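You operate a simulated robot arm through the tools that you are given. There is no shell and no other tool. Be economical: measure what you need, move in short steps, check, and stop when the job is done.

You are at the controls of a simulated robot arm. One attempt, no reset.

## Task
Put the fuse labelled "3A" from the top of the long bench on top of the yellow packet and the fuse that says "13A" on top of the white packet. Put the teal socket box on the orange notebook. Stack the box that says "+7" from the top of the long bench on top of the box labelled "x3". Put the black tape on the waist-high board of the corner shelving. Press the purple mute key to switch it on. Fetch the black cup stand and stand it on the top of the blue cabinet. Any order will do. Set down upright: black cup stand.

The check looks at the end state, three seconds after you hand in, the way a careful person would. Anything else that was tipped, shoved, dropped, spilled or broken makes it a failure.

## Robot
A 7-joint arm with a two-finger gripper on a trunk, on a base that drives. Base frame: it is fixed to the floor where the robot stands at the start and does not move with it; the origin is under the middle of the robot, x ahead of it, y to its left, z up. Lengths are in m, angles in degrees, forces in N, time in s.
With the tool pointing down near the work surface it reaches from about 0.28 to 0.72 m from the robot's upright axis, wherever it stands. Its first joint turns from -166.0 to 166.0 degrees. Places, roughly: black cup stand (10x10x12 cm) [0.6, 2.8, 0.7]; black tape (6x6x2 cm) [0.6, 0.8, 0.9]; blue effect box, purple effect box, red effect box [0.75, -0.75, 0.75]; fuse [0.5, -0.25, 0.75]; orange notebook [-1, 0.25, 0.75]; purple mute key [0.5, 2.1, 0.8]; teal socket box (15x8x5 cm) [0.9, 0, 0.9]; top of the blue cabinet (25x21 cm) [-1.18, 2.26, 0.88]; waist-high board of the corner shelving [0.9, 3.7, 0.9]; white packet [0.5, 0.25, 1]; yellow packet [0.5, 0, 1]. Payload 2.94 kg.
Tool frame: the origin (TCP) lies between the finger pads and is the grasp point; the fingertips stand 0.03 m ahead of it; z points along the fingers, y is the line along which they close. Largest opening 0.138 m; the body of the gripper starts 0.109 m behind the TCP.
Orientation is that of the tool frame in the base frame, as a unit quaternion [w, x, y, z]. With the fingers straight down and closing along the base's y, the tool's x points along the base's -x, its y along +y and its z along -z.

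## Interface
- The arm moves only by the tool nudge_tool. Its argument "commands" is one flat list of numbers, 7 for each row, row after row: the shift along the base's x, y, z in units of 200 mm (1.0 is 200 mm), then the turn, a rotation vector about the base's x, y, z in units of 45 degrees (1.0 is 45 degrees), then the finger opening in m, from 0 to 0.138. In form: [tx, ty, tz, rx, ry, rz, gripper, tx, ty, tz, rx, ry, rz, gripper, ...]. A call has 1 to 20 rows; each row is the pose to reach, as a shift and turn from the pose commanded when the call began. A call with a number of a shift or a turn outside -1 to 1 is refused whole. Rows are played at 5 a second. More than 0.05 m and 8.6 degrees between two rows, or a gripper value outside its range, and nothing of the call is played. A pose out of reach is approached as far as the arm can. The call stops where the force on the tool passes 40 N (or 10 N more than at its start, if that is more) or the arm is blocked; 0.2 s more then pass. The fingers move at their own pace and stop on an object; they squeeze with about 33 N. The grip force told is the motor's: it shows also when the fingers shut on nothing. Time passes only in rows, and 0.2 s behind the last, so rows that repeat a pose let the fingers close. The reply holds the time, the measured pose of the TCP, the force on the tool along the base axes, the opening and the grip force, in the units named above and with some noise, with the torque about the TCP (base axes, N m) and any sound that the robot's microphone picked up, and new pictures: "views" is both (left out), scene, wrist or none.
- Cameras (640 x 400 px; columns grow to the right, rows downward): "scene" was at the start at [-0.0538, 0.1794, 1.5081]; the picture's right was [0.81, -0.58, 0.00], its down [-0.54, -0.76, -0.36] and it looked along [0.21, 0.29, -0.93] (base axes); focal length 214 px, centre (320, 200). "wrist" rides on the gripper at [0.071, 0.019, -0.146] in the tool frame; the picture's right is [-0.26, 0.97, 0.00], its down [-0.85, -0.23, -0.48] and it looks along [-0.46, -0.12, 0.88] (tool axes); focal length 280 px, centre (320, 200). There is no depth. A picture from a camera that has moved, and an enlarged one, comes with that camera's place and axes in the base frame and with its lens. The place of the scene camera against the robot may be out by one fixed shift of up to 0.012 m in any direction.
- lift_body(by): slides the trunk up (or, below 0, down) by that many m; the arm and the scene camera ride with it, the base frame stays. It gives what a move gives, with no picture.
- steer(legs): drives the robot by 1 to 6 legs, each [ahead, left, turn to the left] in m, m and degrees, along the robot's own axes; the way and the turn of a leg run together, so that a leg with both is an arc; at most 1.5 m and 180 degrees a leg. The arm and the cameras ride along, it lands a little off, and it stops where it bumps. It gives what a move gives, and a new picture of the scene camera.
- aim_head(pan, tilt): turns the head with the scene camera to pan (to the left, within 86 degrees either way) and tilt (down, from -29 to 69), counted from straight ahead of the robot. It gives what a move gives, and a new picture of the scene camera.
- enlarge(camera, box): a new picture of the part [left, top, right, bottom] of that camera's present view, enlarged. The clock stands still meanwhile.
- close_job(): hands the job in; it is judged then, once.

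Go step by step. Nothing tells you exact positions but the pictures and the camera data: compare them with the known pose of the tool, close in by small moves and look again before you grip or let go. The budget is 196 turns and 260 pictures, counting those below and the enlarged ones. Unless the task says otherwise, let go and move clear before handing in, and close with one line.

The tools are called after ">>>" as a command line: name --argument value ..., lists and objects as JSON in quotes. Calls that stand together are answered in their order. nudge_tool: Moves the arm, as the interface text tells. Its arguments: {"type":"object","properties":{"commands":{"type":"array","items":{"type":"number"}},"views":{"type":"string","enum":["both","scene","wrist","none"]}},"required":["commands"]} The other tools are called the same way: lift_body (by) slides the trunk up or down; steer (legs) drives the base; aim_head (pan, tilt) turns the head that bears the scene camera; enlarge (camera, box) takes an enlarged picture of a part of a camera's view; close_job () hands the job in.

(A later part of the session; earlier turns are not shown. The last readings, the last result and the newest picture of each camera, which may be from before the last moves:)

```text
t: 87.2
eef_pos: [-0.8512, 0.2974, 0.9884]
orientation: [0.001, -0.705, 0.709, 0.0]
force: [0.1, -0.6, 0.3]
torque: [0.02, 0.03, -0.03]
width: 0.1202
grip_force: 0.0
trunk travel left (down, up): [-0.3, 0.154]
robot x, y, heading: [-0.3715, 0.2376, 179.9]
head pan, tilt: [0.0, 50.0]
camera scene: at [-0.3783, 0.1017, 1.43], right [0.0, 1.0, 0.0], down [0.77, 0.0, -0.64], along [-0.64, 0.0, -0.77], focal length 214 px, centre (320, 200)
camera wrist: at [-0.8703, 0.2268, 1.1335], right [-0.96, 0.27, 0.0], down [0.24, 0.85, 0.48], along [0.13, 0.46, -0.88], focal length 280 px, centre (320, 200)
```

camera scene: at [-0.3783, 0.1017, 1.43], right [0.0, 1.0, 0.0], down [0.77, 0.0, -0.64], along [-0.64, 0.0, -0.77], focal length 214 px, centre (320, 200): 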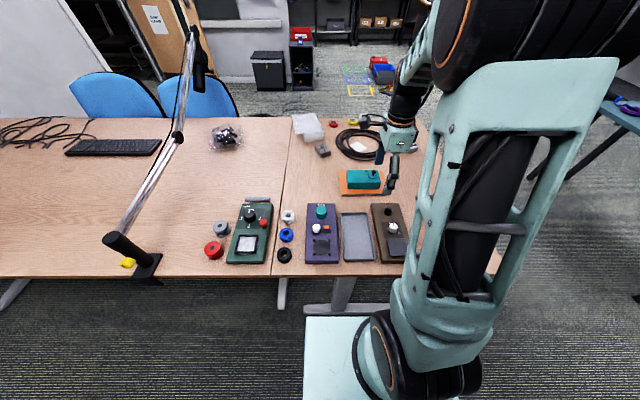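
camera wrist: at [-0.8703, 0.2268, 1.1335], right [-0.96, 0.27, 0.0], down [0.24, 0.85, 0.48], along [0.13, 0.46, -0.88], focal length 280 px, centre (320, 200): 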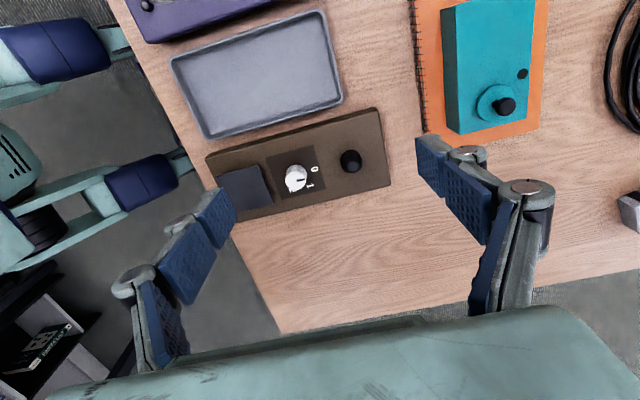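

The teal box sits well on the notebook. Now the black tape: I retract, raise the trunk, turn back to the long bench and go to y≈0.75.

>>> nudge_tool --commands '[0.24, 0, 0.1, 0, 0, 0.18, 0.12, 0.46, -0.03, 0.2, 0, 0, 0.36, 0.12, 0.68, -0.06, 0.3, 0, 0, 0.54, 0.12, 0.8, -0.1, 0.4, 0, 0, 0.72, 0.12, 0.8, -0.15, 0.5, 0, 0, 0.9, 0.12, 0.8, -0.2, 0.5, 0, 0, 1, 0.12]' --views "none"

>>> nudge_tool --commands '[0, 0, 0, 0, 0, 0.18, 0.12, 0, 0, 0, 0, 0, 0.36, 0.12, 0, 0, 0, 0, 0, 0.54, 0.12, 0, 0, 0, 0, 0, 0.72, 0.12, 0, 0, 0, 0, 0, 0.9, 0.12, 0, 0, 0, 0, 0, 1, 0.12]' --views "none"

>>> lift_body --by 0.1

>>> steer --legs '[[-0.3, 0, 0], [0, 0, -90], [0, 0, -90], [0, 0.5, 0]]'

```text
refused: row 1 steps farther than a row can; nothing moved
```

```text
t: 88.5
eef_pos: [-0.8522, 0.2974, 0.987]
orientation: [-0.001, 0.923, -0.385, 0.001]
force: [0.4, 1.1, 0.2]
torque: [-0.01, 0.0, -0.03]
width: 0.1199
grip_force: 0.1
trunk travel left (down, up): [-0.3, 0.154]
robot x, y, heading: [-0.3753, 0.2379, 179.5]
head pan, tilt: [0.0, 50.0]
```

```text
t: 89.9
eef_pos: [-0.8517, 0.2955, 1.0874]
orientation: [-0.001, 0.922, -0.386, 0.0]
force: [0.1, -0.4, -0.2]
torque: [0.01, -0.04, -0.01]
width: 0.1202
grip_force: 0.2
trunk travel left (down, up): [-0.4, 0.054]
robot x, y, heading: [-0.3739, 0.2355, 179.5]
head pan, tilt: [0.0, 50.0]
```

```text
t: 104.1
eef_pos: [0.4037, 0.6866, 1.0866]
orientation: [0.0, 0.384, 0.923, 0.001]
force: [0.0, 0.1, -0.1]
torque: [0.0, -0.01, 0.0]
width: 0.1198
grip_force: 0.1
trunk travel left (down, up): [-0.4, 0.054]
robot x, y, heading: [-0.0745, 0.7425, -0.1]
head pan, tilt: [0.0, 50.0]
camera scene: at [-0.0831, 0.8777, 1.53], right [0.0, -1.0, 0.0], down [-0.77, 0.0, -0.64], along [0.64, 0.0, -0.77], focal length 214 px, centre (320, 200)
```

scene: 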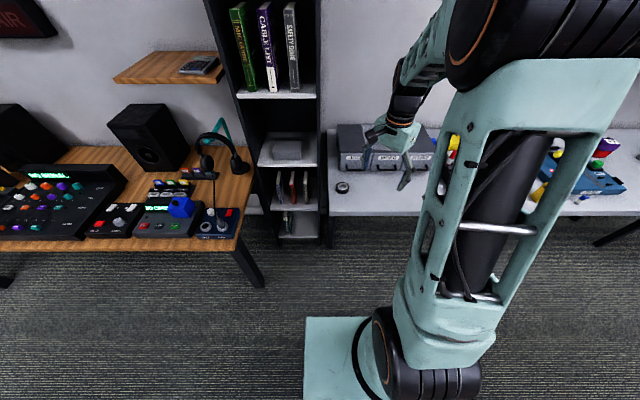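

The black tape is near (0.547,0.785) close to the bench end. I move above it, turning the tool back to normal.

>>> nudge_tool --commands '[0.1, 0.07, 0, 0, 0, 0.18, 0.12, 0.2, 0.14, 0, 0, 0, 0.36, 0.12, 0.3, 0.21, 0, 0, 0, 0.54, 0.12, 0.4, 0.3, 0, 0, 0, 0.72, 0.12, 0.5, 0.4, -0.05, 0, 0, 0.9, 0.12, 0.6, 0.467, -0.1, 0, 0, 1, 0.12, 0.6, 0.467, -0.1, 0, 0, 1, 0.12]' --views "wrist"

>>> enlarge --camera "scene" --box '[310, 140, 410, 215]'

```text
t: 105.7
eef_pos: [0.5234, 0.7802, 1.0697]
orientation: [0.0, 0.002, 1.0, 0.0]
force: [0.1, 0.6, -0.4]
torque: [0.0, -0.02, -0.01]
width: 0.1203
grip_force: 0.1
trunk travel left (down, up): [-0.4, 0.054]
robot x, y, heading: [-0.073, 0.7454, -0.2]
head pan, tilt: [0.0, 50.0]
camera wrist: at [0.4531, 0.8012, 1.2145], right [0.26, 0.96, 0.0], down [0.85, -0.23, 0.48], along [0.46, -0.13, -0.88], focal length 280 px, centre (320, 200)
```

wrist: 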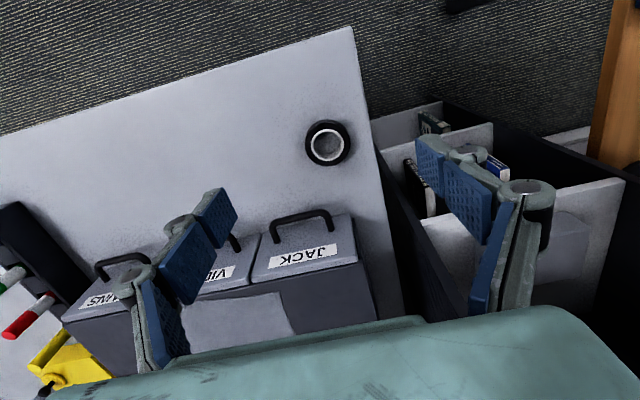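

```text
5.33 times, centred on (360, 178) of scene
camera zoom: at [-0.0832, 0.8776, 1.53], right [0.0, -1.0, 0.0], down [-0.77, 0.0, -0.64], along [0.64, 0.0, -0.77], focal length 1144 px, centre (107, 320)
```

zoom: 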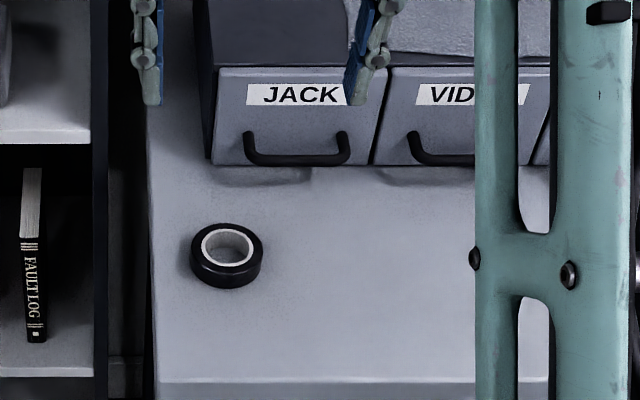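

Tape roll centre ≈ (0.556,0.783), lying flat. I descend over it.

>>> nudge_tool --commands '[0.16, 0.01, -0.1, 0, 0, 0, 0.09, 0.16, 0.01, -0.3, 0, 0, 0, 0.09, 0.16, 0.01, -0.5, 0, 0, 0, 0.09, 0.16, 0.01, -0.6, 0, 0, 0, 0.09, 0.16, 0.01, -0.6, 0, 0, 0, 0.09]' --views "wrist"

```text
t: 106.9
eef_pos: [0.5567, 0.7836, 0.9464]
orientation: [0.0, 0.002, 1.0, -0.001]
force: [-0.1, -0.1, -0.2]
torque: [0.01, 0.01, 0.01]
width: 0.0901
grip_force: 0.1
trunk travel left (down, up): [-0.4, 0.054]
robot x, y, heading: [-0.0746, 0.7435, -0.2]
head pan, tilt: [0.0, 50.0]
camera wrist: at [0.4856, 0.803, 1.0924], right [0.27, 0.96, 0.0], down [0.85, -0.23, 0.48], along [0.46, -0.13, -0.88], focal length 280 px, centre (320, 200)
```

wrist: 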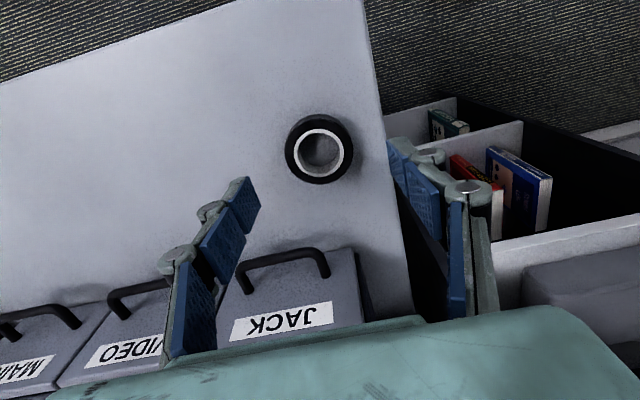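

Centred. Lower, close, lift.

>>> nudge_tool --commands '[0, 0, -0.15, 0, 0, 0, 0.09, 0, 0, -0.272, 0, 0, 0, 0.09, 0, 0, -0.272, 0, 0, 0, 0.04, 0, 0, -0.272, 0, 0, 0, 0.04, 0, 0, -0.272, 0, 0, 0, 0.04, 0, 0, -0.272, 0, 0, 0, 0.04, 0, 0, -0.1, 0, 0, 0, 0.04, 0, 0, 0.1, 0, 0, 0, 0.04, 0, 0, 0.3, 0, 0, 0, 0.04, 0, 0, 0.5, 0, 0, 0, 0.04]' --views "wrist"

```text
t: 109.1
eef_pos: [0.5533, 0.7821, 1.0452]
orientation: [0.0, 0.002, 1.0, 0.0]
force: [0.2, 0.8, -0.9]
torque: [-0.01, -0.05, 0.0]
width: 0.0554
grip_force: 32.9
trunk travel left (down, up): [-0.4, 0.054]
robot x, y, heading: [-0.0767, 0.7433, -0.2]
head pan, tilt: [0.0, 50.0]
camera wrist: at [0.4828, 0.8031, 1.1914], right [0.27, 0.96, 0.0], down [0.85, -0.23, 0.48], along [0.46, -0.13, -0.88], focal length 280 px, centre (320, 200)
```

wrist: 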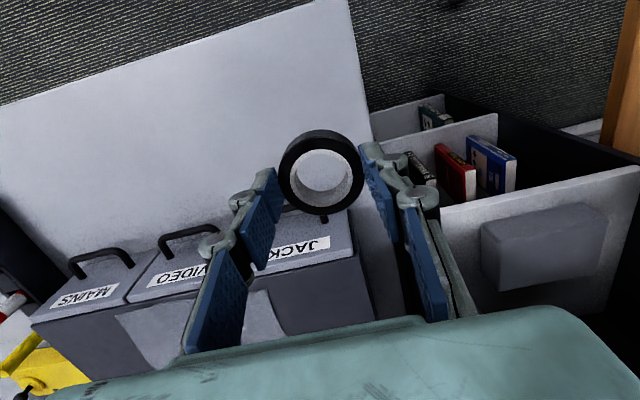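

The tape is held. I retract the arm, then look left to plan the way to the corner shelving.

>>> nudge_tool --commands '[-0.1, 0, 0.15, 0, 0, 0, 0.04, -0.3, -0.05, 0.25, 0, 0, 0, 0.04, -0.5, -0.1, 0.35, 0, 0, 0, 0.04, -0.7, -0.15, 0.4, 0, 0, 0, 0.04, -0.9, -0.2, 0.4, 0, 0, 0, 0.04, -1, -0.2, 0.4, 0, 0, 0, 0.04]' --views "none"

>>> steer --legs '[[-0.35, 0, 0], [0, 0, 90]]'

>>> aim_head --pan 0 --tilt 25

```text
t: 110.5
eef_pos: [0.3562, 0.7414, 1.1287]
orientation: [-0.001, 0.001, 1.0, -0.001]
force: [-1.0, 0.1, -0.3]
torque: [0.0, -0.02, 0.02]
width: 0.0553
grip_force: 33.1
trunk travel left (down, up): [-0.4, 0.054]
robot x, y, heading: [-0.0734, 0.7439, 0.0]
head pan, tilt: [0.0, 50.0]
```

```text
t: 112.7
eef_pos: [0.04, 0.7432, 1.1288]
orientation: [0.0, 0.001, 1.0, -0.001]
force: [1.0, -0.8, 0.2]
torque: [-0.02, -0.01, 0.02]
width: 0.0554
grip_force: 33.0
trunk travel left (down, up): [-0.4, 0.054]
robot x, y, heading: [-0.3907, 0.7461, -0.1]
head pan, tilt: [0.0, 50.0]
stopped in leg 1: the robot was blocked; the commanded pose is now the measured one
camera scene: at [-0.3985, 0.8783, 1.53], right [0.0, -1.0, 0.0], down [-0.77, 0.0, -0.64], along [0.64, 0.0, -0.77], focal length 214 px, centre (320, 200)
```

scene: 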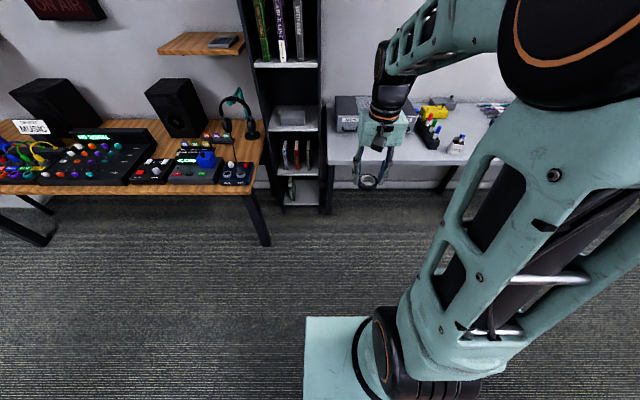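

```text
t: 113.6
eef_pos: [0.0401, 0.7436, 1.1284]
orientation: [0.001, 0.001, 1.0, -0.001]
force: [-0.6, 0.7, -0.8]
torque: [-0.01, -0.02, 0.01]
width: 0.0555
grip_force: 33.4
trunk travel left (down, up): [-0.4, 0.054]
robot x, y, heading: [-0.3867, 0.7414, 0.1]
head pan, tilt: [0.0, 25.0]
camera scene: at [-0.3839, 0.8783, 1.5674], right [0.0, -1.0, 0.0], down [-0.42, 0.0, -0.91], along [0.91, 0.0, -0.42], focal length 214 px, centre (320, 200)
```

scene: 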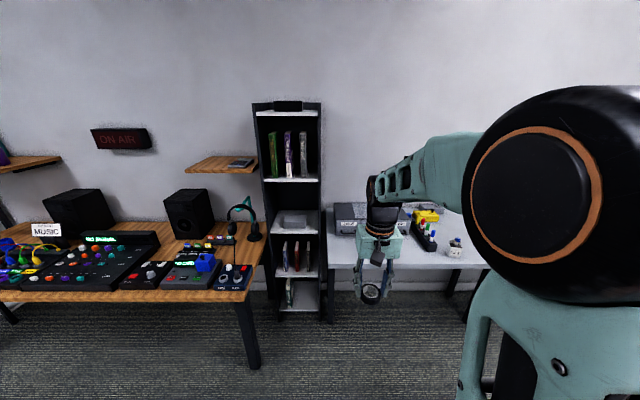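

I touched something behind (the wooden bench). I go forward a little, then turn left.

>>> steer --legs '[[0.17, 0, 0], [0, 0, 90]]'

>>> aim_head --pan 70 --tilt 40

>>> aim_head --pan -30 --tilt 30

```text
t: 118.8
eef_pos: [-0.2054, 1.174, 1.1283]
orientation: [0.001, -0.696, 0.718, 0.0]
force: [0.2, 0.6, -0.8]
torque: [-0.02, -0.01, 0.01]
width: 0.055
grip_force: 32.9
trunk travel left (down, up): [-0.4, 0.054]
robot x, y, heading: [-0.2212, 0.7438, 88.2]
head pan, tilt: [0.0, 25.0]
camera scene: at [-0.3606, 0.7596, 1.5675], right [1.0, -0.03, 0.0], down [-0.01, -0.42, -0.91], along [0.03, 0.91, -0.42], focal length 214 px, centre (320, 200)
```

scene: 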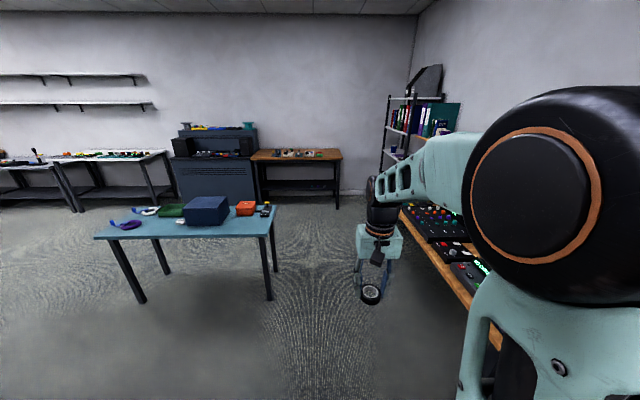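

```text
t: 120.2
eef_pos: [-0.2053, 1.1731, 1.1285]
orientation: [0.001, -0.696, 0.718, -0.001]
force: [0.2, -1.1, -1.0]
torque: [0.0, -0.01, 0.01]
width: 0.0552
grip_force: 32.3
trunk travel left (down, up): [-0.4, 0.054]
robot x, y, heading: [-0.2222, 0.7423, 88.1]
head pan, tilt: [70.0, 40.0]
camera scene: at [-0.4422, 0.6989, 1.5442], right [0.37, 0.93, 0.0], down [0.6, -0.24, -0.77], along [-0.71, 0.28, -0.64], focal length 214 px, centre (320, 200)
```

scene: 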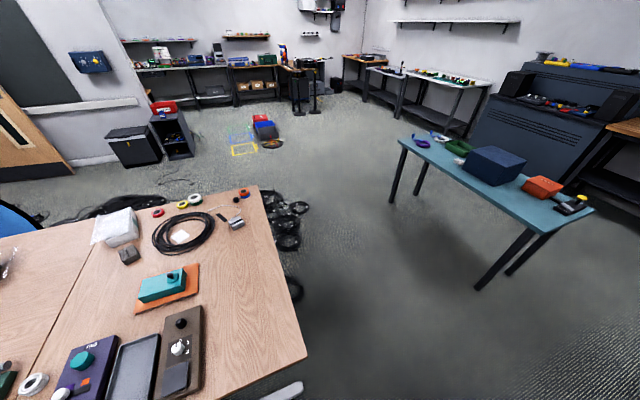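

```text
t: 122.0
eef_pos: [-0.2053, 1.1739, 1.1291]
orientation: [0.001, -0.696, 0.718, -0.001]
force: [-0.4, 0.1, 0.1]
torque: [0.03, -0.01, -0.01]
width: 0.0548
grip_force: 33.2
trunk travel left (down, up): [-0.4, 0.054]
robot x, y, heading: [-0.2195, 0.7443, 88.6]
head pan, tilt: [-30.0, 30.0]
camera scene: at [-0.3158, 0.7445, 1.5595], right [0.85, -0.52, 0.0], down [-0.26, -0.43, -0.87], along [0.45, 0.74, -0.5], focal length 214 px, centre (320, 200)
```

scene: 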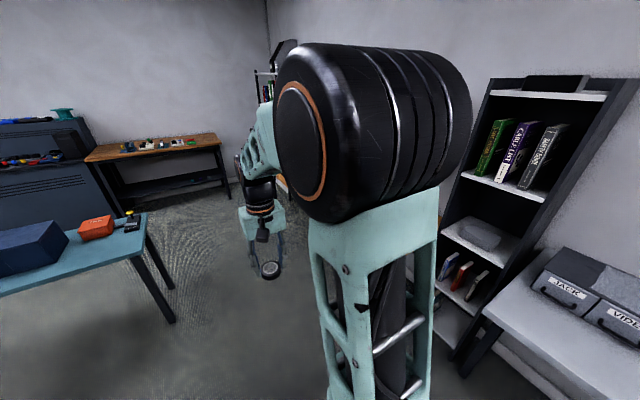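

The teal box is undisturbed, and the blue cabinet is the blue box on the teal table. The aisle is clear; I drive along it toward the shelving.

>>> steer --legs '[[1.5, -0.08, 1.5], [0.4, 0, 0]]'

>>> aim_head --pan -40 --tilt 35

```text
refused: leg 1 is longer than a leg can be; nothing moved
```

```text
t: 122.7
eef_pos: [-0.2049, 1.174, 1.128]
orientation: [0.001, -0.696, 0.718, -0.001]
force: [0.4, -0.7, 0.1]
torque: [-0.04, -0.01, -0.01]
width: 0.055
grip_force: 33.4
trunk travel left (down, up): [-0.4, 0.054]
robot x, y, heading: [-0.2206, 0.7428, 88.1]
head pan, tilt: [-40.0, 35.0]
camera scene: at [-0.3048, 0.7333, 1.5518], right [0.75, -0.66, 0.0], down [-0.38, -0.43, -0.82], along [0.54, 0.61, -0.57], focal length 214 px, centre (320, 200)
```

scene: 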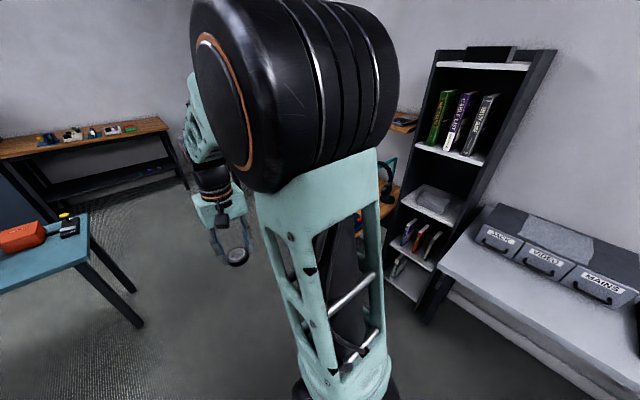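

>>> steer --legs '[[1.4, -0.06, 1.5], [0.6, 0, 0]]'

>>> aim_head --pan -60 --tilt 35

```text
t: 132.5
eef_pos: [-0.1228, 3.1458, 1.1296]
orientation: [0.0, -0.704, 0.71, -0.001]
force: [0.2, 0.1, -0.3]
torque: [-0.02, -0.01, 0.03]
width: 0.0539
grip_force: 33.1
trunk travel left (down, up): [-0.4, 0.054]
robot x, y, heading: [-0.1267, 2.7169, 89.6]
head pan, tilt: [-40.0, 35.0]
camera scene: at [-0.212, 2.703, 1.5517], right [0.76, -0.65, 0.0], down [-0.37, -0.44, -0.82], along [0.53, 0.62, -0.57], focal length 214 px, centre (320, 200)
```

scene: 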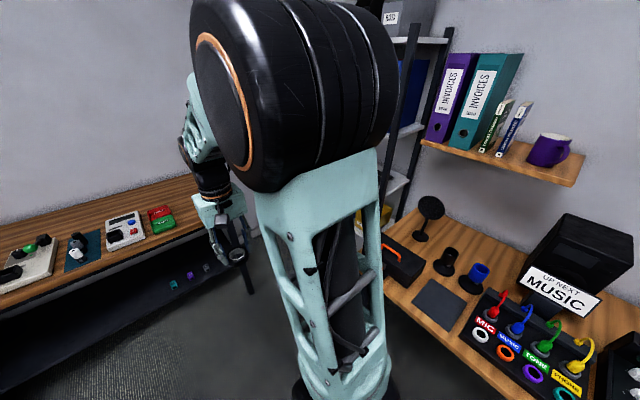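

```text
t: 133.4
eef_pos: [-0.1226, 3.1456, 1.1288]
orientation: [0.001, -0.704, 0.71, 0.0]
force: [-0.4, -0.2, -0.7]
torque: [0.01, 0.01, -0.02]
width: 0.054
grip_force: 32.9
trunk travel left (down, up): [-0.4, 0.054]
robot x, y, heading: [-0.1283, 2.7174, 89.7]
head pan, tilt: [-60.0, 35.0]
camera scene: at [-0.1925, 2.6792, 1.5517], right [0.49, -0.87, 0.0], down [-0.5, -0.28, -0.82], along [0.71, 0.41, -0.57], focal length 214 px, centre (320, 200)
```

scene: 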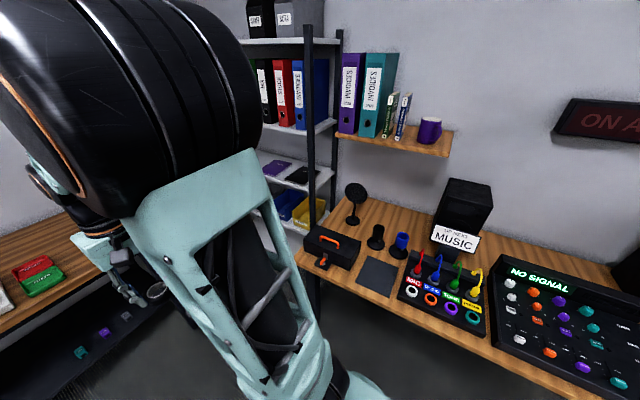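

I see the shelving in the corner and the desk with cup stands. I zoom in on both.

>>> enlarge --camera "scene" --box '[230, 100, 350, 260]'

>>> enlarge --camera "scene" --box '[300, 170, 500, 330]'

>>> enlarge --camera "wrist" --box '[0, 0, 640, 400]'

```text
2.50 times, centred on (290, 180) of scene
camera zoom: at [-0.1925, 2.6792, 1.5517], right [0.49, -0.87, 0.0], down [-0.5, -0.28, -0.82], along [0.71, 0.41, -0.57], focal length 536 px, centre (395, 250)
```

zoom: 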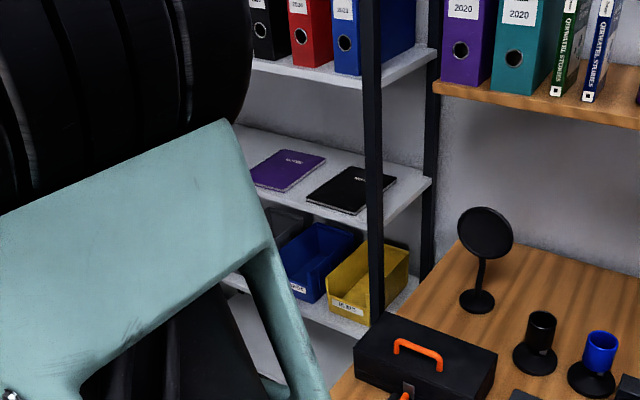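

```text
2.50 times, centred on (400, 250) of scene
camera zoom: at [-0.1925, 2.6792, 1.5517], right [0.49, -0.87, 0.0], down [-0.5, -0.28, -0.82], along [0.71, 0.41, -0.57], focal length 536 px, centre (120, 75)
```

zoom: 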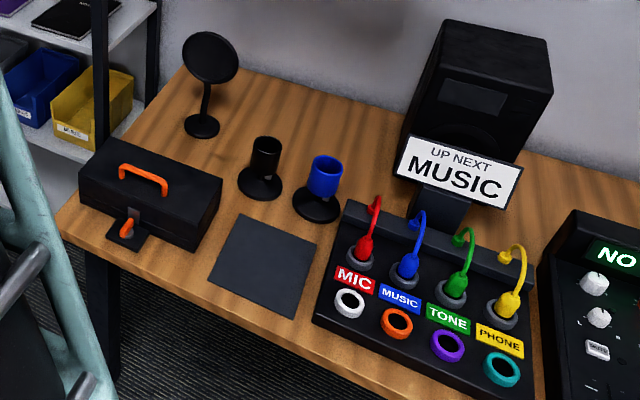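

```text
1.00 times, centred on (320, 200) of wrist (not enlarged: the box is as wide or as high as the picture)
camera zoom: at [-0.1426, 3.075, 1.274], right [-0.96, 0.27, 0.0], down [0.24, 0.85, 0.48], along [0.13, 0.46, -0.88], focal length 280 px, centre (320, 200)
```

zoom: 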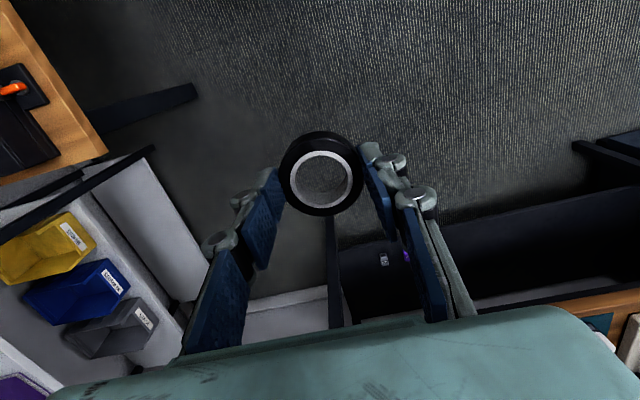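

The notebook board (z≈0.9) is the waist-high one, its front edge near x≈0.7. I drive further and turn to face it.

>>> steer --legs '[[0.72, 0, 0], [0, 0, -90]]'

>>> aim_head --pan 0 --tilt 30

```text
t: 141.1
eef_pos: [0.3096, 3.4387, 1.1285]
orientation: [0.001, 0.002, 1.0, -0.001]
force: [-0.6, -0.3, 0.4]
torque: [-0.02, -0.05, -0.01]
width: 0.0532
grip_force: 32.7
trunk travel left (down, up): [-0.4, 0.054]
robot x, y, heading: [-0.1207, 3.4441, -0.3]
head pan, tilt: [-60.0, 35.0]
camera scene: at [-0.1616, 3.4981, 1.5517], right [-0.87, -0.5, 0.0], down [-0.29, 0.5, -0.82], along [0.41, -0.71, -0.57], focal length 214 px, centre (320, 200)
```

scene: 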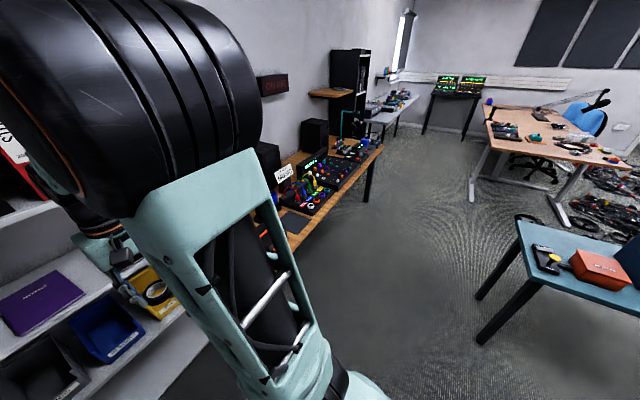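

```text
t: 142.4
eef_pos: [0.3098, 3.4389, 1.1285]
orientation: [0.001, 0.001, 1.0, -0.001]
force: [-0.4, -0.3, -0.4]
torque: [-0.02, 0.0, -0.01]
width: 0.0529
grip_force: 33.2
trunk travel left (down, up): [-0.4, 0.054]
robot x, y, heading: [-0.1185, 3.4383, -0.1]
head pan, tilt: [0.0, 30.0]
camera scene: at [-0.1151, 3.5742, 1.5595], right [0.0, -1.0, 0.0], down [-0.5, 0.0, -0.87], along [0.87, 0.0, -0.5], focal length 214 px, centre (320, 200)
```

scene: 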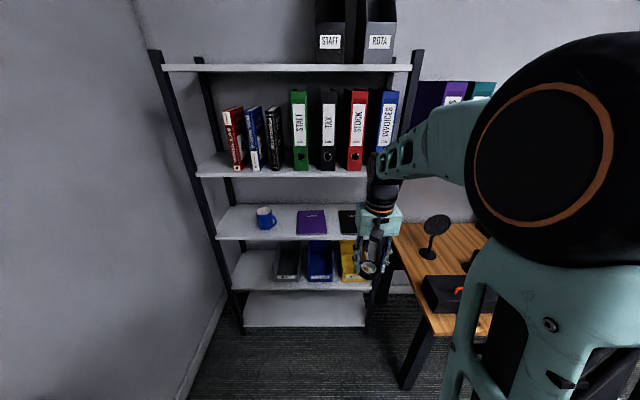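

I see the board clearly: blue mug, purple and black notebooks on it, with a free gap near y≈3.74. I move in a bit and refine with another view.

>>> steer --legs '[[0.17, 0.12, 0]]'

>>> enlarge --camera "scene" --box '[180, 180, 400, 320]'

>>> enlarge --camera "wrist" --box '[0, 0, 640, 400]'

```text
t: 143.7
eef_pos: [0.381, 3.4814, 1.1295]
orientation: [0.0, -0.002, 1.0, -0.001]
force: [0.5, -1.5, -1.0]
torque: [0.0, -0.01, 0.02]
width: 0.0531
grip_force: 32.7
trunk travel left (down, up): [-0.4, 0.054]
robot x, y, heading: [-0.0464, 3.4785, 0.4]
head pan, tilt: [0.0, 30.0]
stopped in leg 1: the robot was blocked; the commanded pose is now the measured one
camera scene: at [-0.0445, 3.6138, 1.5595], right [0.01, -1.0, 0.0], down [-0.5, 0.0, -0.87], along [0.87, 0.01, -0.5], focal length 214 px, centre (320, 200)
```

scene: 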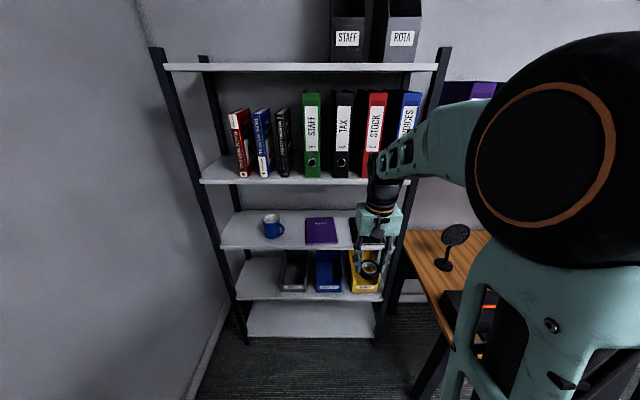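

```text
2.86 times, centred on (290, 250) of scene
camera zoom: at [-0.0445, 3.6138, 1.5595], right [0.01, -1.0, 0.0], down [-0.5, 0.0, -0.87], along [0.87, 0.01, -0.5], focal length 613 px, centre (406, 57)
```

zoom: 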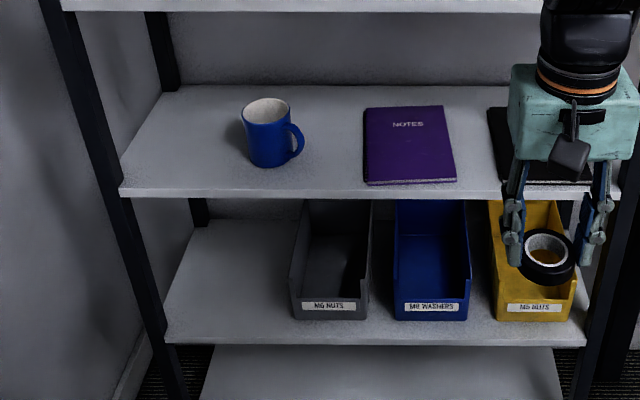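

```text
1.00 times, centred on (320, 200) of wrist (not enlarged: the box is as wide or as high as the picture)
camera zoom: at [0.3109, 3.5009, 1.2742], right [0.26, 0.97, 0.0], down [0.85, -0.23, 0.48], along [0.46, -0.12, -0.88], focal length 280 px, centre (320, 200)
```

zoom: 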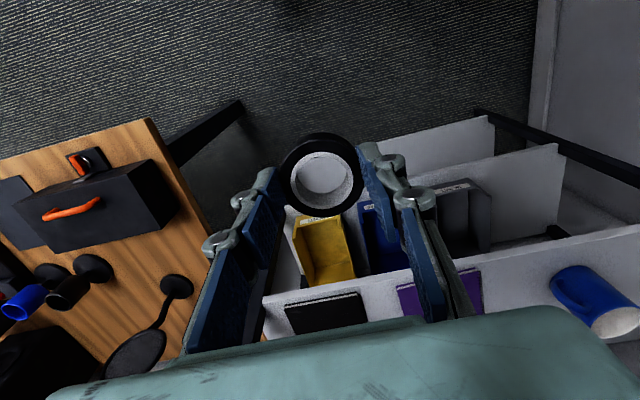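

The robot's left side touched the far bench; I shift slightly right and go straight ahead.

>>> steer --legs '[[0, -0.03, 0], [0.16, 0, 0]]'

```text
t: 145.7
eef_pos: [0.5397, 3.4507, 1.1286]
orientation: [0.0, -0.002, 1.0, 0.0]
force: [-0.3, -0.2, -0.9]
torque: [0.02, 0.06, 0.02]
width: 0.0528
grip_force: 32.9
trunk travel left (down, up): [-0.4, 0.054]
robot x, y, heading: [0.1078, 3.4469, 0.3]
head pan, tilt: [0.0, 30.0]
camera scene: at [0.1138, 3.5837, 1.5595], right [0.01, -1.0, 0.0], down [-0.5, 0.0, -0.87], along [0.87, 0.01, -0.5], focal length 214 px, centre (320, 200)
```

scene: 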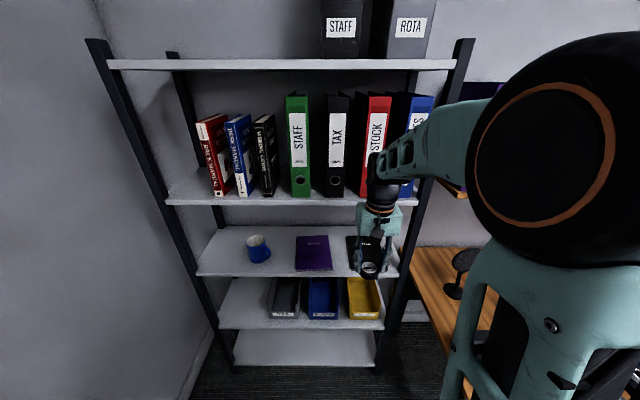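

Edge at x≈0.68, board z≈0.90, next board at ≈1.22. The gap is too low for a vertical gripper, so I tilt the tool 45° forward and reach in to place the tape near the front at y≈3.735.

>>> nudge_tool --commands '[0.03, 0.2, 0, 0, -0.18, 0, 0.04, 0.06, 0.4, 0, 0, -0.36, 0, 0.04, 0.09, 0.6, 0, 0, -0.54, 0, 0.04, 0.12, 0.8, 0, 0, -0.72, 0, 0.04, 0.15, 1.0, 0, 0, -0.9, 0, 0.04, 0.15, 1.0, 0, 0, -1, 0, 0.04, 0.15, 1.0, 0, 0, -1, 0, 0.04]'

```text
t: 147.3
eef_pos: [0.5683, 3.6504, 1.1293]
orientation: [0.383, -0.002, 0.924, -0.001]
force: [-0.1, -0.3, 0.1]
torque: [-0.03, -0.01, 0.0]
width: 0.0526
grip_force: 33.3
trunk travel left (down, up): [-0.4, 0.054]
robot x, y, heading: [0.1096, 3.4482, 0.6]
head pan, tilt: [0.0, 30.0]
camera scene: at [0.1137, 3.581, 1.5622], right [-0.02, -1.0, 0.0], down [-0.47, 0.01, -0.88], along [0.88, -0.02, -0.47], focal length 214 px, centre (320, 200)
camera wrist: at [0.4153, 3.6704, 1.1809], right [0.18, 0.97, 0.18], down [0.26, -0.23, 0.94], along [0.95, -0.12, -0.3], focal length 280 px, centre (320, 200)
```

scene: 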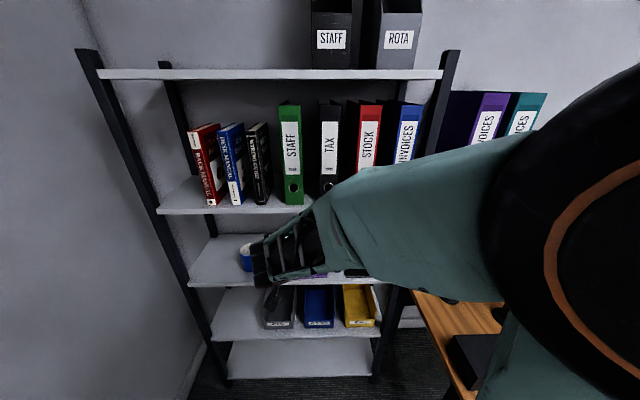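
wrist: 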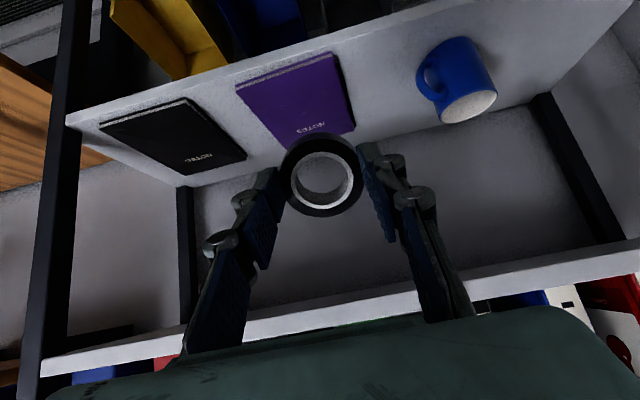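

The view shows the gap between purple notebook (y<3.684) and mug handle (y>3.79). I move in toward (0.715,3.735), stopping above the board.

>>> nudge_tool --commands '[0.05, 0.1, -0.2, 0, 0, 0, 0.04, 0.1, 0.2, -0.4, 0, 0, 0, 0.04, 0.2, 0.3, -0.6, 0, 0, 0, 0.04, 0.35, 0.4, -0.7, 0, 0, 0, 0.04, 0.5, 0.423, -0.75, 0, 0, 0, 0.04, 0.7, 0.423, -0.82, 0, 0, 0, 0.04, 0.735, 0.423, -0.82, 0, 0, 0, 0.04, 0.735, 0.423, -0.82, 0, 0, 0, 0.04]'

```text
t: 149.1
eef_pos: [0.7155, 3.7356, 0.9654]
orientation: [0.384, 0.0, 0.924, -0.002]
force: [0.3, 0.2, 0.0]
torque: [-0.02, -0.03, 0.03]
width: 0.0526
grip_force: 32.9
trunk travel left (down, up): [-0.4, 0.054]
robot x, y, heading: [0.1138, 3.4542, 0.3]
head pan, tilt: [0.0, 30.0]
camera scene: at [0.113, 3.5837, 1.5595], right [0.01, -1.0, 0.0], down [-0.5, 0.0, -0.87], along [0.87, 0.01, -0.5], focal length 214 px, centre (320, 200)
camera wrist: at [0.5622, 3.7552, 1.0174], right [0.18, 0.97, 0.18], down [0.26, -0.23, 0.94], along [0.95, -0.13, -0.3], focal length 280 px, centre (320, 200)
```

scene: 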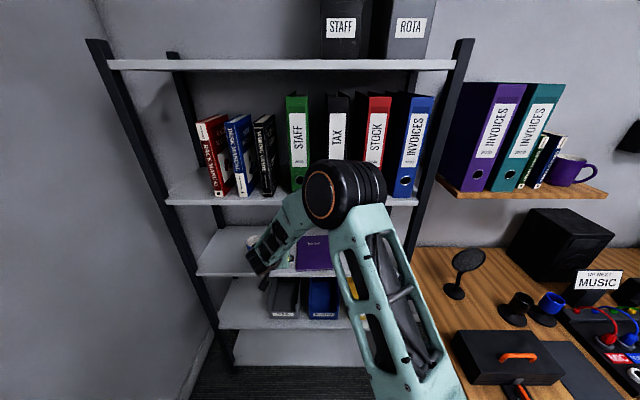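
wrist: 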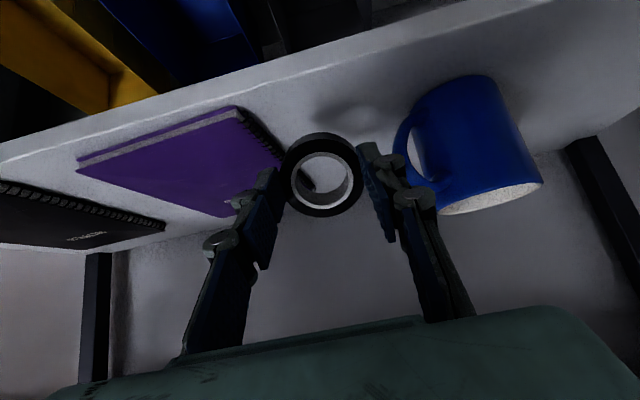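

The gap is adequate on both sides. I lower in small steps to touch the board.

>>> nudge_tool --commands '[0, 0.01, -0.04, 0, 0, 0, 0.04, 0, 0.01, -0.07, 0, 0, 0, 0.04, 0, 0.01, -0.07, 0, 0, 0, 0.04]' --views "wrist"

>>> nudge_tool --commands '[0, 0, -0.015, 0, 0, 0, 0.04, 0, 0, -0.015, 0, 0, 0, 0.04]' --views "none"

```text
t: 149.9
eef_pos: [0.7145, 3.7375, 0.9525]
orientation: [0.384, -0.001, 0.923, -0.001]
force: [-0.6, 0.3, 0.1]
torque: [-0.01, -0.01, -0.02]
width: 0.0525
grip_force: 33.2
trunk travel left (down, up): [-0.4, 0.054]
robot x, y, heading: [0.1116, 3.4536, 0.6]
head pan, tilt: [0.0, 30.0]
camera wrist: at [0.562, 3.7573, 1.0038], right [0.18, 0.97, 0.18], down [0.26, -0.23, 0.94], along [0.95, -0.12, -0.3], focal length 280 px, centre (320, 200)
```

wrist: 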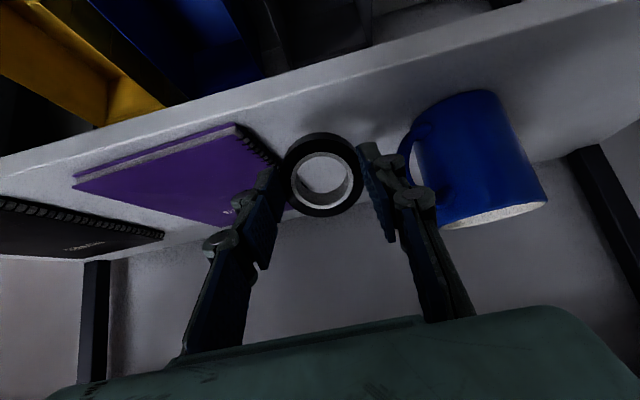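

```text
t: 150.5
eef_pos: [0.7155, 3.7368, 0.9471]
orientation: [0.383, 0.0, 0.924, -0.001]
force: [0.4, -0.1, -0.1]
torque: [-0.01, 0.01, 0.0]
width: 0.0526
grip_force: 33.0
trunk travel left (down, up): [-0.4, 0.054]
robot x, y, heading: [0.1097, 3.4498, 0.4]
head pan, tilt: [0.0, 30.0]
```

>>> nudge_tool --commands '[0, 0, -0.015, 0, 0, 0, 0.04, 0, 0, -0.015, 0, 0, 0, 0.04]' --views "none"

>>> nudge_tool --commands '[0, 0, -0.015, 0, 0, 0, 0.04, 0, 0, -0.015, 0, 0, 0, 0.04]' --views "none"

>>> nudge_tool --commands '[0, 0, -0.01, 0, 0, 0, 0.04, 0, 0, -0.01, 0, 0, 0, 0.04]' --views "wrist"

```text
t: 151.1
eef_pos: [0.715, 3.7367, 0.9444]
orientation: [0.382, -0.001, 0.924, -0.001]
force: [0.2, 0.5, -0.4]
torque: [0.01, -0.01, 0.0]
width: 0.0524
grip_force: 32.8
trunk travel left (down, up): [-0.4, 0.054]
robot x, y, heading: [0.1118, 3.4486, 0.6]
head pan, tilt: [0.0, 30.0]
```

```text
t: 151.7
eef_pos: [0.7155, 3.7383, 0.941]
orientation: [0.384, -0.001, 0.924, -0.001]
force: [1.1, -0.4, -0.7]
torque: [-0.01, 0.0, 0.01]
width: 0.0527
grip_force: 32.7
trunk travel left (down, up): [-0.4, 0.054]
robot x, y, heading: [0.1105, 3.4492, 0.8]
head pan, tilt: [0.0, 30.0]
```

```text
t: 152.3
eef_pos: [0.7151, 3.7388, 0.9418]
orientation: [0.383, 0.0, 0.924, -0.002]
force: [-0.1, -0.5, -0.6]
torque: [0.01, 0.02, -0.01]
width: 0.0527
grip_force: 32.9
trunk travel left (down, up): [-0.4, 0.054]
robot x, y, heading: [0.1146, 3.448, 0.6]
head pan, tilt: [0.0, 30.0]
camera wrist: at [0.563, 3.7572, 0.9929], right [0.18, 0.97, 0.18], down [0.26, -0.23, 0.94], along [0.95, -0.12, -0.3], focal length 280 px, centre (320, 200)
```

wrist: 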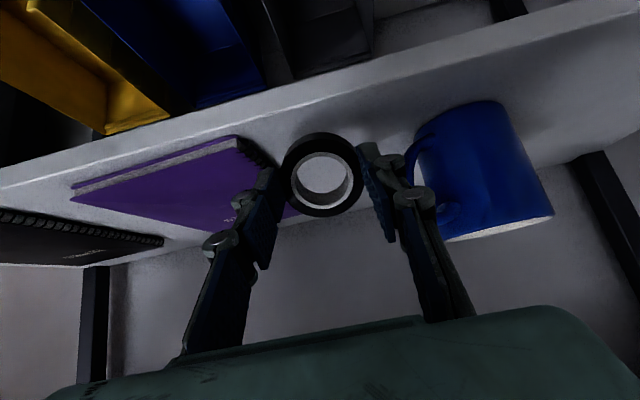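

No contact yet, so the board is lower than estimated; I zoom for the clearance and edge.

>>> enlarge --camera "wrist" --box '[200, 40, 480, 240]'

>>> enlarge --camera "scene" --box '[180, 210, 340, 310]'

```text
2.00 times, centred on (340, 140) of wrist
camera zoom: at [0.563, 3.7572, 0.9929], right [0.18, 0.97, 0.18], down [0.26, -0.23, 0.94], along [0.95, -0.12, -0.3], focal length 561 px, centre (280, 320)
```

zoom: 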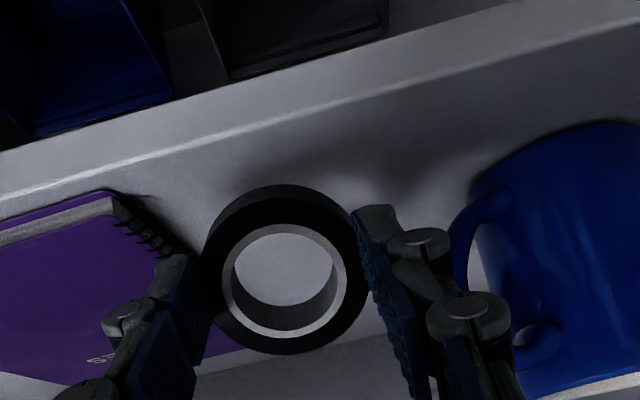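

```text
4.00 times, centred on (260, 260) of scene
camera zoom: at [0.1131, 3.5838, 1.5595], right [0.01, -1.0, 0.0], down [-0.5, 0.0, -0.87], along [0.87, 0.01, -0.5], focal length 858 px, centre (560, -40)
```

zoom: 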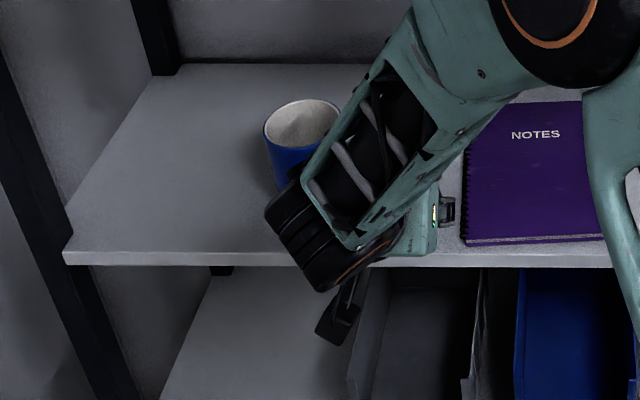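

Refined: board z≈0.88, edge x≈0.705. I move 3 cm deeper, then lower to contact.

>>> nudge_tool --commands '[0.07, 0, 0.01, 0, 0, 0, 0.04, 0.15, 0, 0.01, 0, 0, 0, 0.04, 0.15, 0, -0.03, 0, 0, 0, 0.04, 0.15, 0, -0.03, 0, 0, 0, 0.04]' --views "wrist"

>>> nudge_tool --commands '[0, 0, -0.015, 0, 0, 0, 0.04, 0, 0, -0.02, 0, 0, 0, 0.04]' --views "none"

```text
t: 153.3
eef_pos: [0.7458, 3.7376, 0.9335]
orientation: [0.383, -0.001, 0.924, -0.002]
force: [-0.3, 0.6, -0.1]
torque: [-0.03, 0.02, -0.01]
width: 0.0525
grip_force: 32.9
trunk travel left (down, up): [-0.4, 0.054]
robot x, y, heading: [0.1073, 3.4465, 0.5]
head pan, tilt: [0.0, 30.0]
camera wrist: at [0.5937, 3.7569, 0.9859], right [0.18, 0.97, 0.18], down [0.26, -0.23, 0.94], along [0.95, -0.12, -0.3], focal length 280 px, centre (320, 200)
```

wrist: 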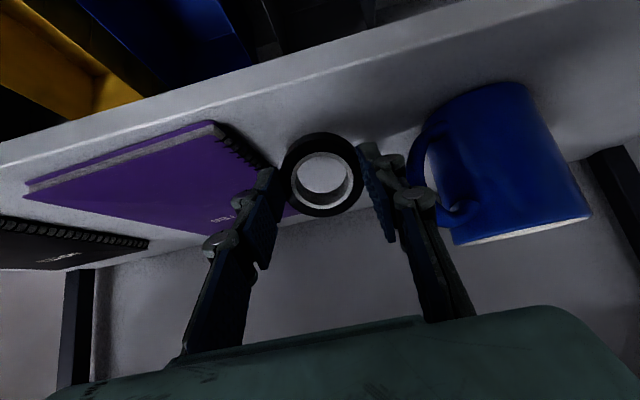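

```text
t: 153.9
eef_pos: [0.7467, 3.7369, 0.9301]
orientation: [0.383, 0.0, 0.924, -0.002]
force: [0.4, -0.3, -0.1]
torque: [0.0, 0.0, -0.01]
width: 0.0527
grip_force: 33.3
trunk travel left (down, up): [-0.4, 0.054]
robot x, y, heading: [0.1102, 3.4504, 0.4]
head pan, tilt: [0.0, 30.0]
```

>>> nudge_tool --commands '[0, 0, -0.015, 0, 0, 0, 0.04, 0, 0, -0.02, 0, 0, 0, 0.04]' --views "none"

>>> nudge_tool --commands '[0, 0, -0.015, 0, 0, 0, 0.04, 0, 0, -0.02, 0, 0, 0, 0.04]' --views "none"

>>> enlarge --camera "wrist" --box '[200, 40, 480, 240]'

```text
t: 154.5
eef_pos: [0.7471, 3.7369, 0.9268]
orientation: [0.383, -0.001, 0.924, 0.0]
force: [-0.3, -0.7, -0.1]
torque: [0.0, 0.01, 0.02]
width: 0.0526
grip_force: 32.5
trunk travel left (down, up): [-0.4, 0.054]
robot x, y, heading: [0.1077, 3.4514, 0.4]
head pan, tilt: [0.0, 30.0]
```

```text
t: 155.1
eef_pos: [0.7468, 3.7371, 0.9263]
orientation: [0.386, -0.001, 0.923, -0.001]
force: [0.4, -0.1, 13.5]
torque: [-0.02, -0.23, 0.0]
width: 0.0523
grip_force: 32.9
trunk travel left (down, up): [-0.4, 0.054]
robot x, y, heading: [0.1103, 3.4501, 0.2]
head pan, tilt: [0.0, 30.0]
```

```text
2.00 times, centred on (340, 140) of wrist
camera zoom: at [0.593, 3.7567, 0.9772], right [0.18, 0.97, 0.18], down [0.26, -0.23, 0.94], along [0.95, -0.12, -0.29], focal length 561 px, centre (280, 320)
```

zoom: 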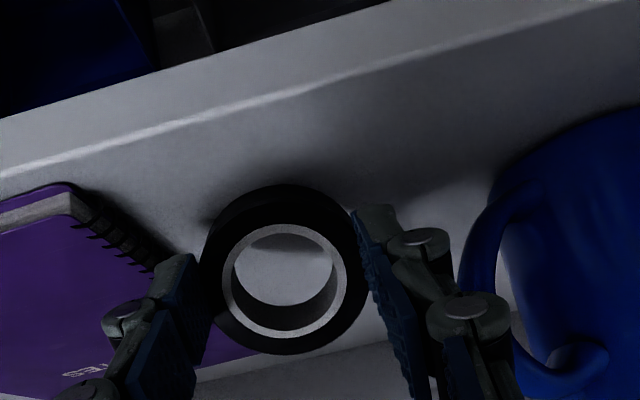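

The tape's edge is on the board (z≈0.88), well inside the edge. I release it, let it settle flat, and back out along the tool axis.

>>> nudge_tool --commands '[0, 0, 0.01, 0, 0, 0, 0.045, 0, 0, 0.01, 0, 0, 0, 0.068, 0, 0, 0.01, 0, 0, 0, 0.068, 0, 0, 0.01, 0, 0, 0, 0.068, -0.05, 0, 0.06, 0, 0, 0, 0.068, -0.1, 0, 0.11, 0, 0, 0, 0.068, -0.2, 0, 0.21, 0, 0, 0, 0.068, -0.35, 0, 0.35, 0, 0, 0, 0.068, -0.5, 0, 0.45, 0, 0, 0, 0.068, -0.7, 0, 0.55, 0, 0, 0, 0.068]'

```text
t: 157.3
eef_pos: [0.6044, 3.7348, 1.0321]
orientation: [0.383, -0.002, 0.924, -0.001]
force: [-0.5, -0.2, 0.1]
torque: [0.01, -0.03, 0.03]
width: 0.0682
grip_force: 0.1
trunk travel left (down, up): [-0.4, 0.054]
robot x, y, heading: [0.1096, 3.4494, 0.4]
head pan, tilt: [0.0, 30.0]
camera scene: at [0.1122, 3.5836, 1.5595], right [0.01, -1.0, 0.0], down [-0.5, 0.0, -0.87], along [0.87, 0.01, -0.5], focal length 214 px, centre (320, 200)
camera wrist: at [0.4515, 3.7556, 1.0854], right [0.18, 0.97, 0.18], down [0.26, -0.23, 0.94], along [0.95, -0.12, -0.3], focal length 280 px, centre (320, 200)
```

scene: 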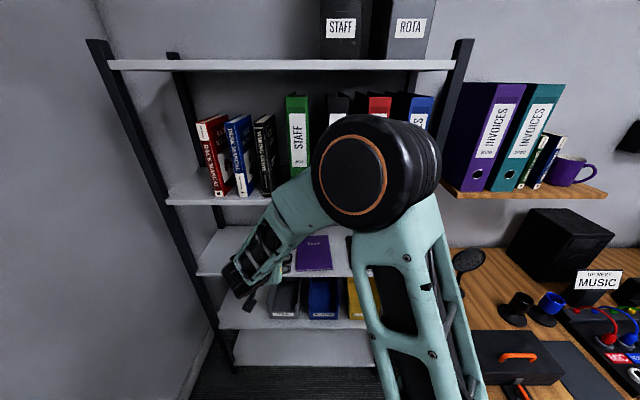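
wrist: 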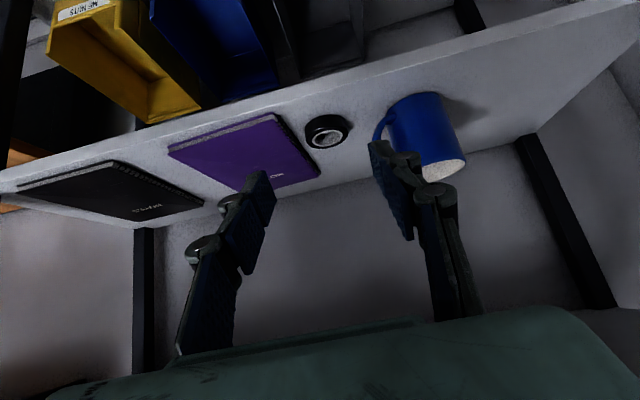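

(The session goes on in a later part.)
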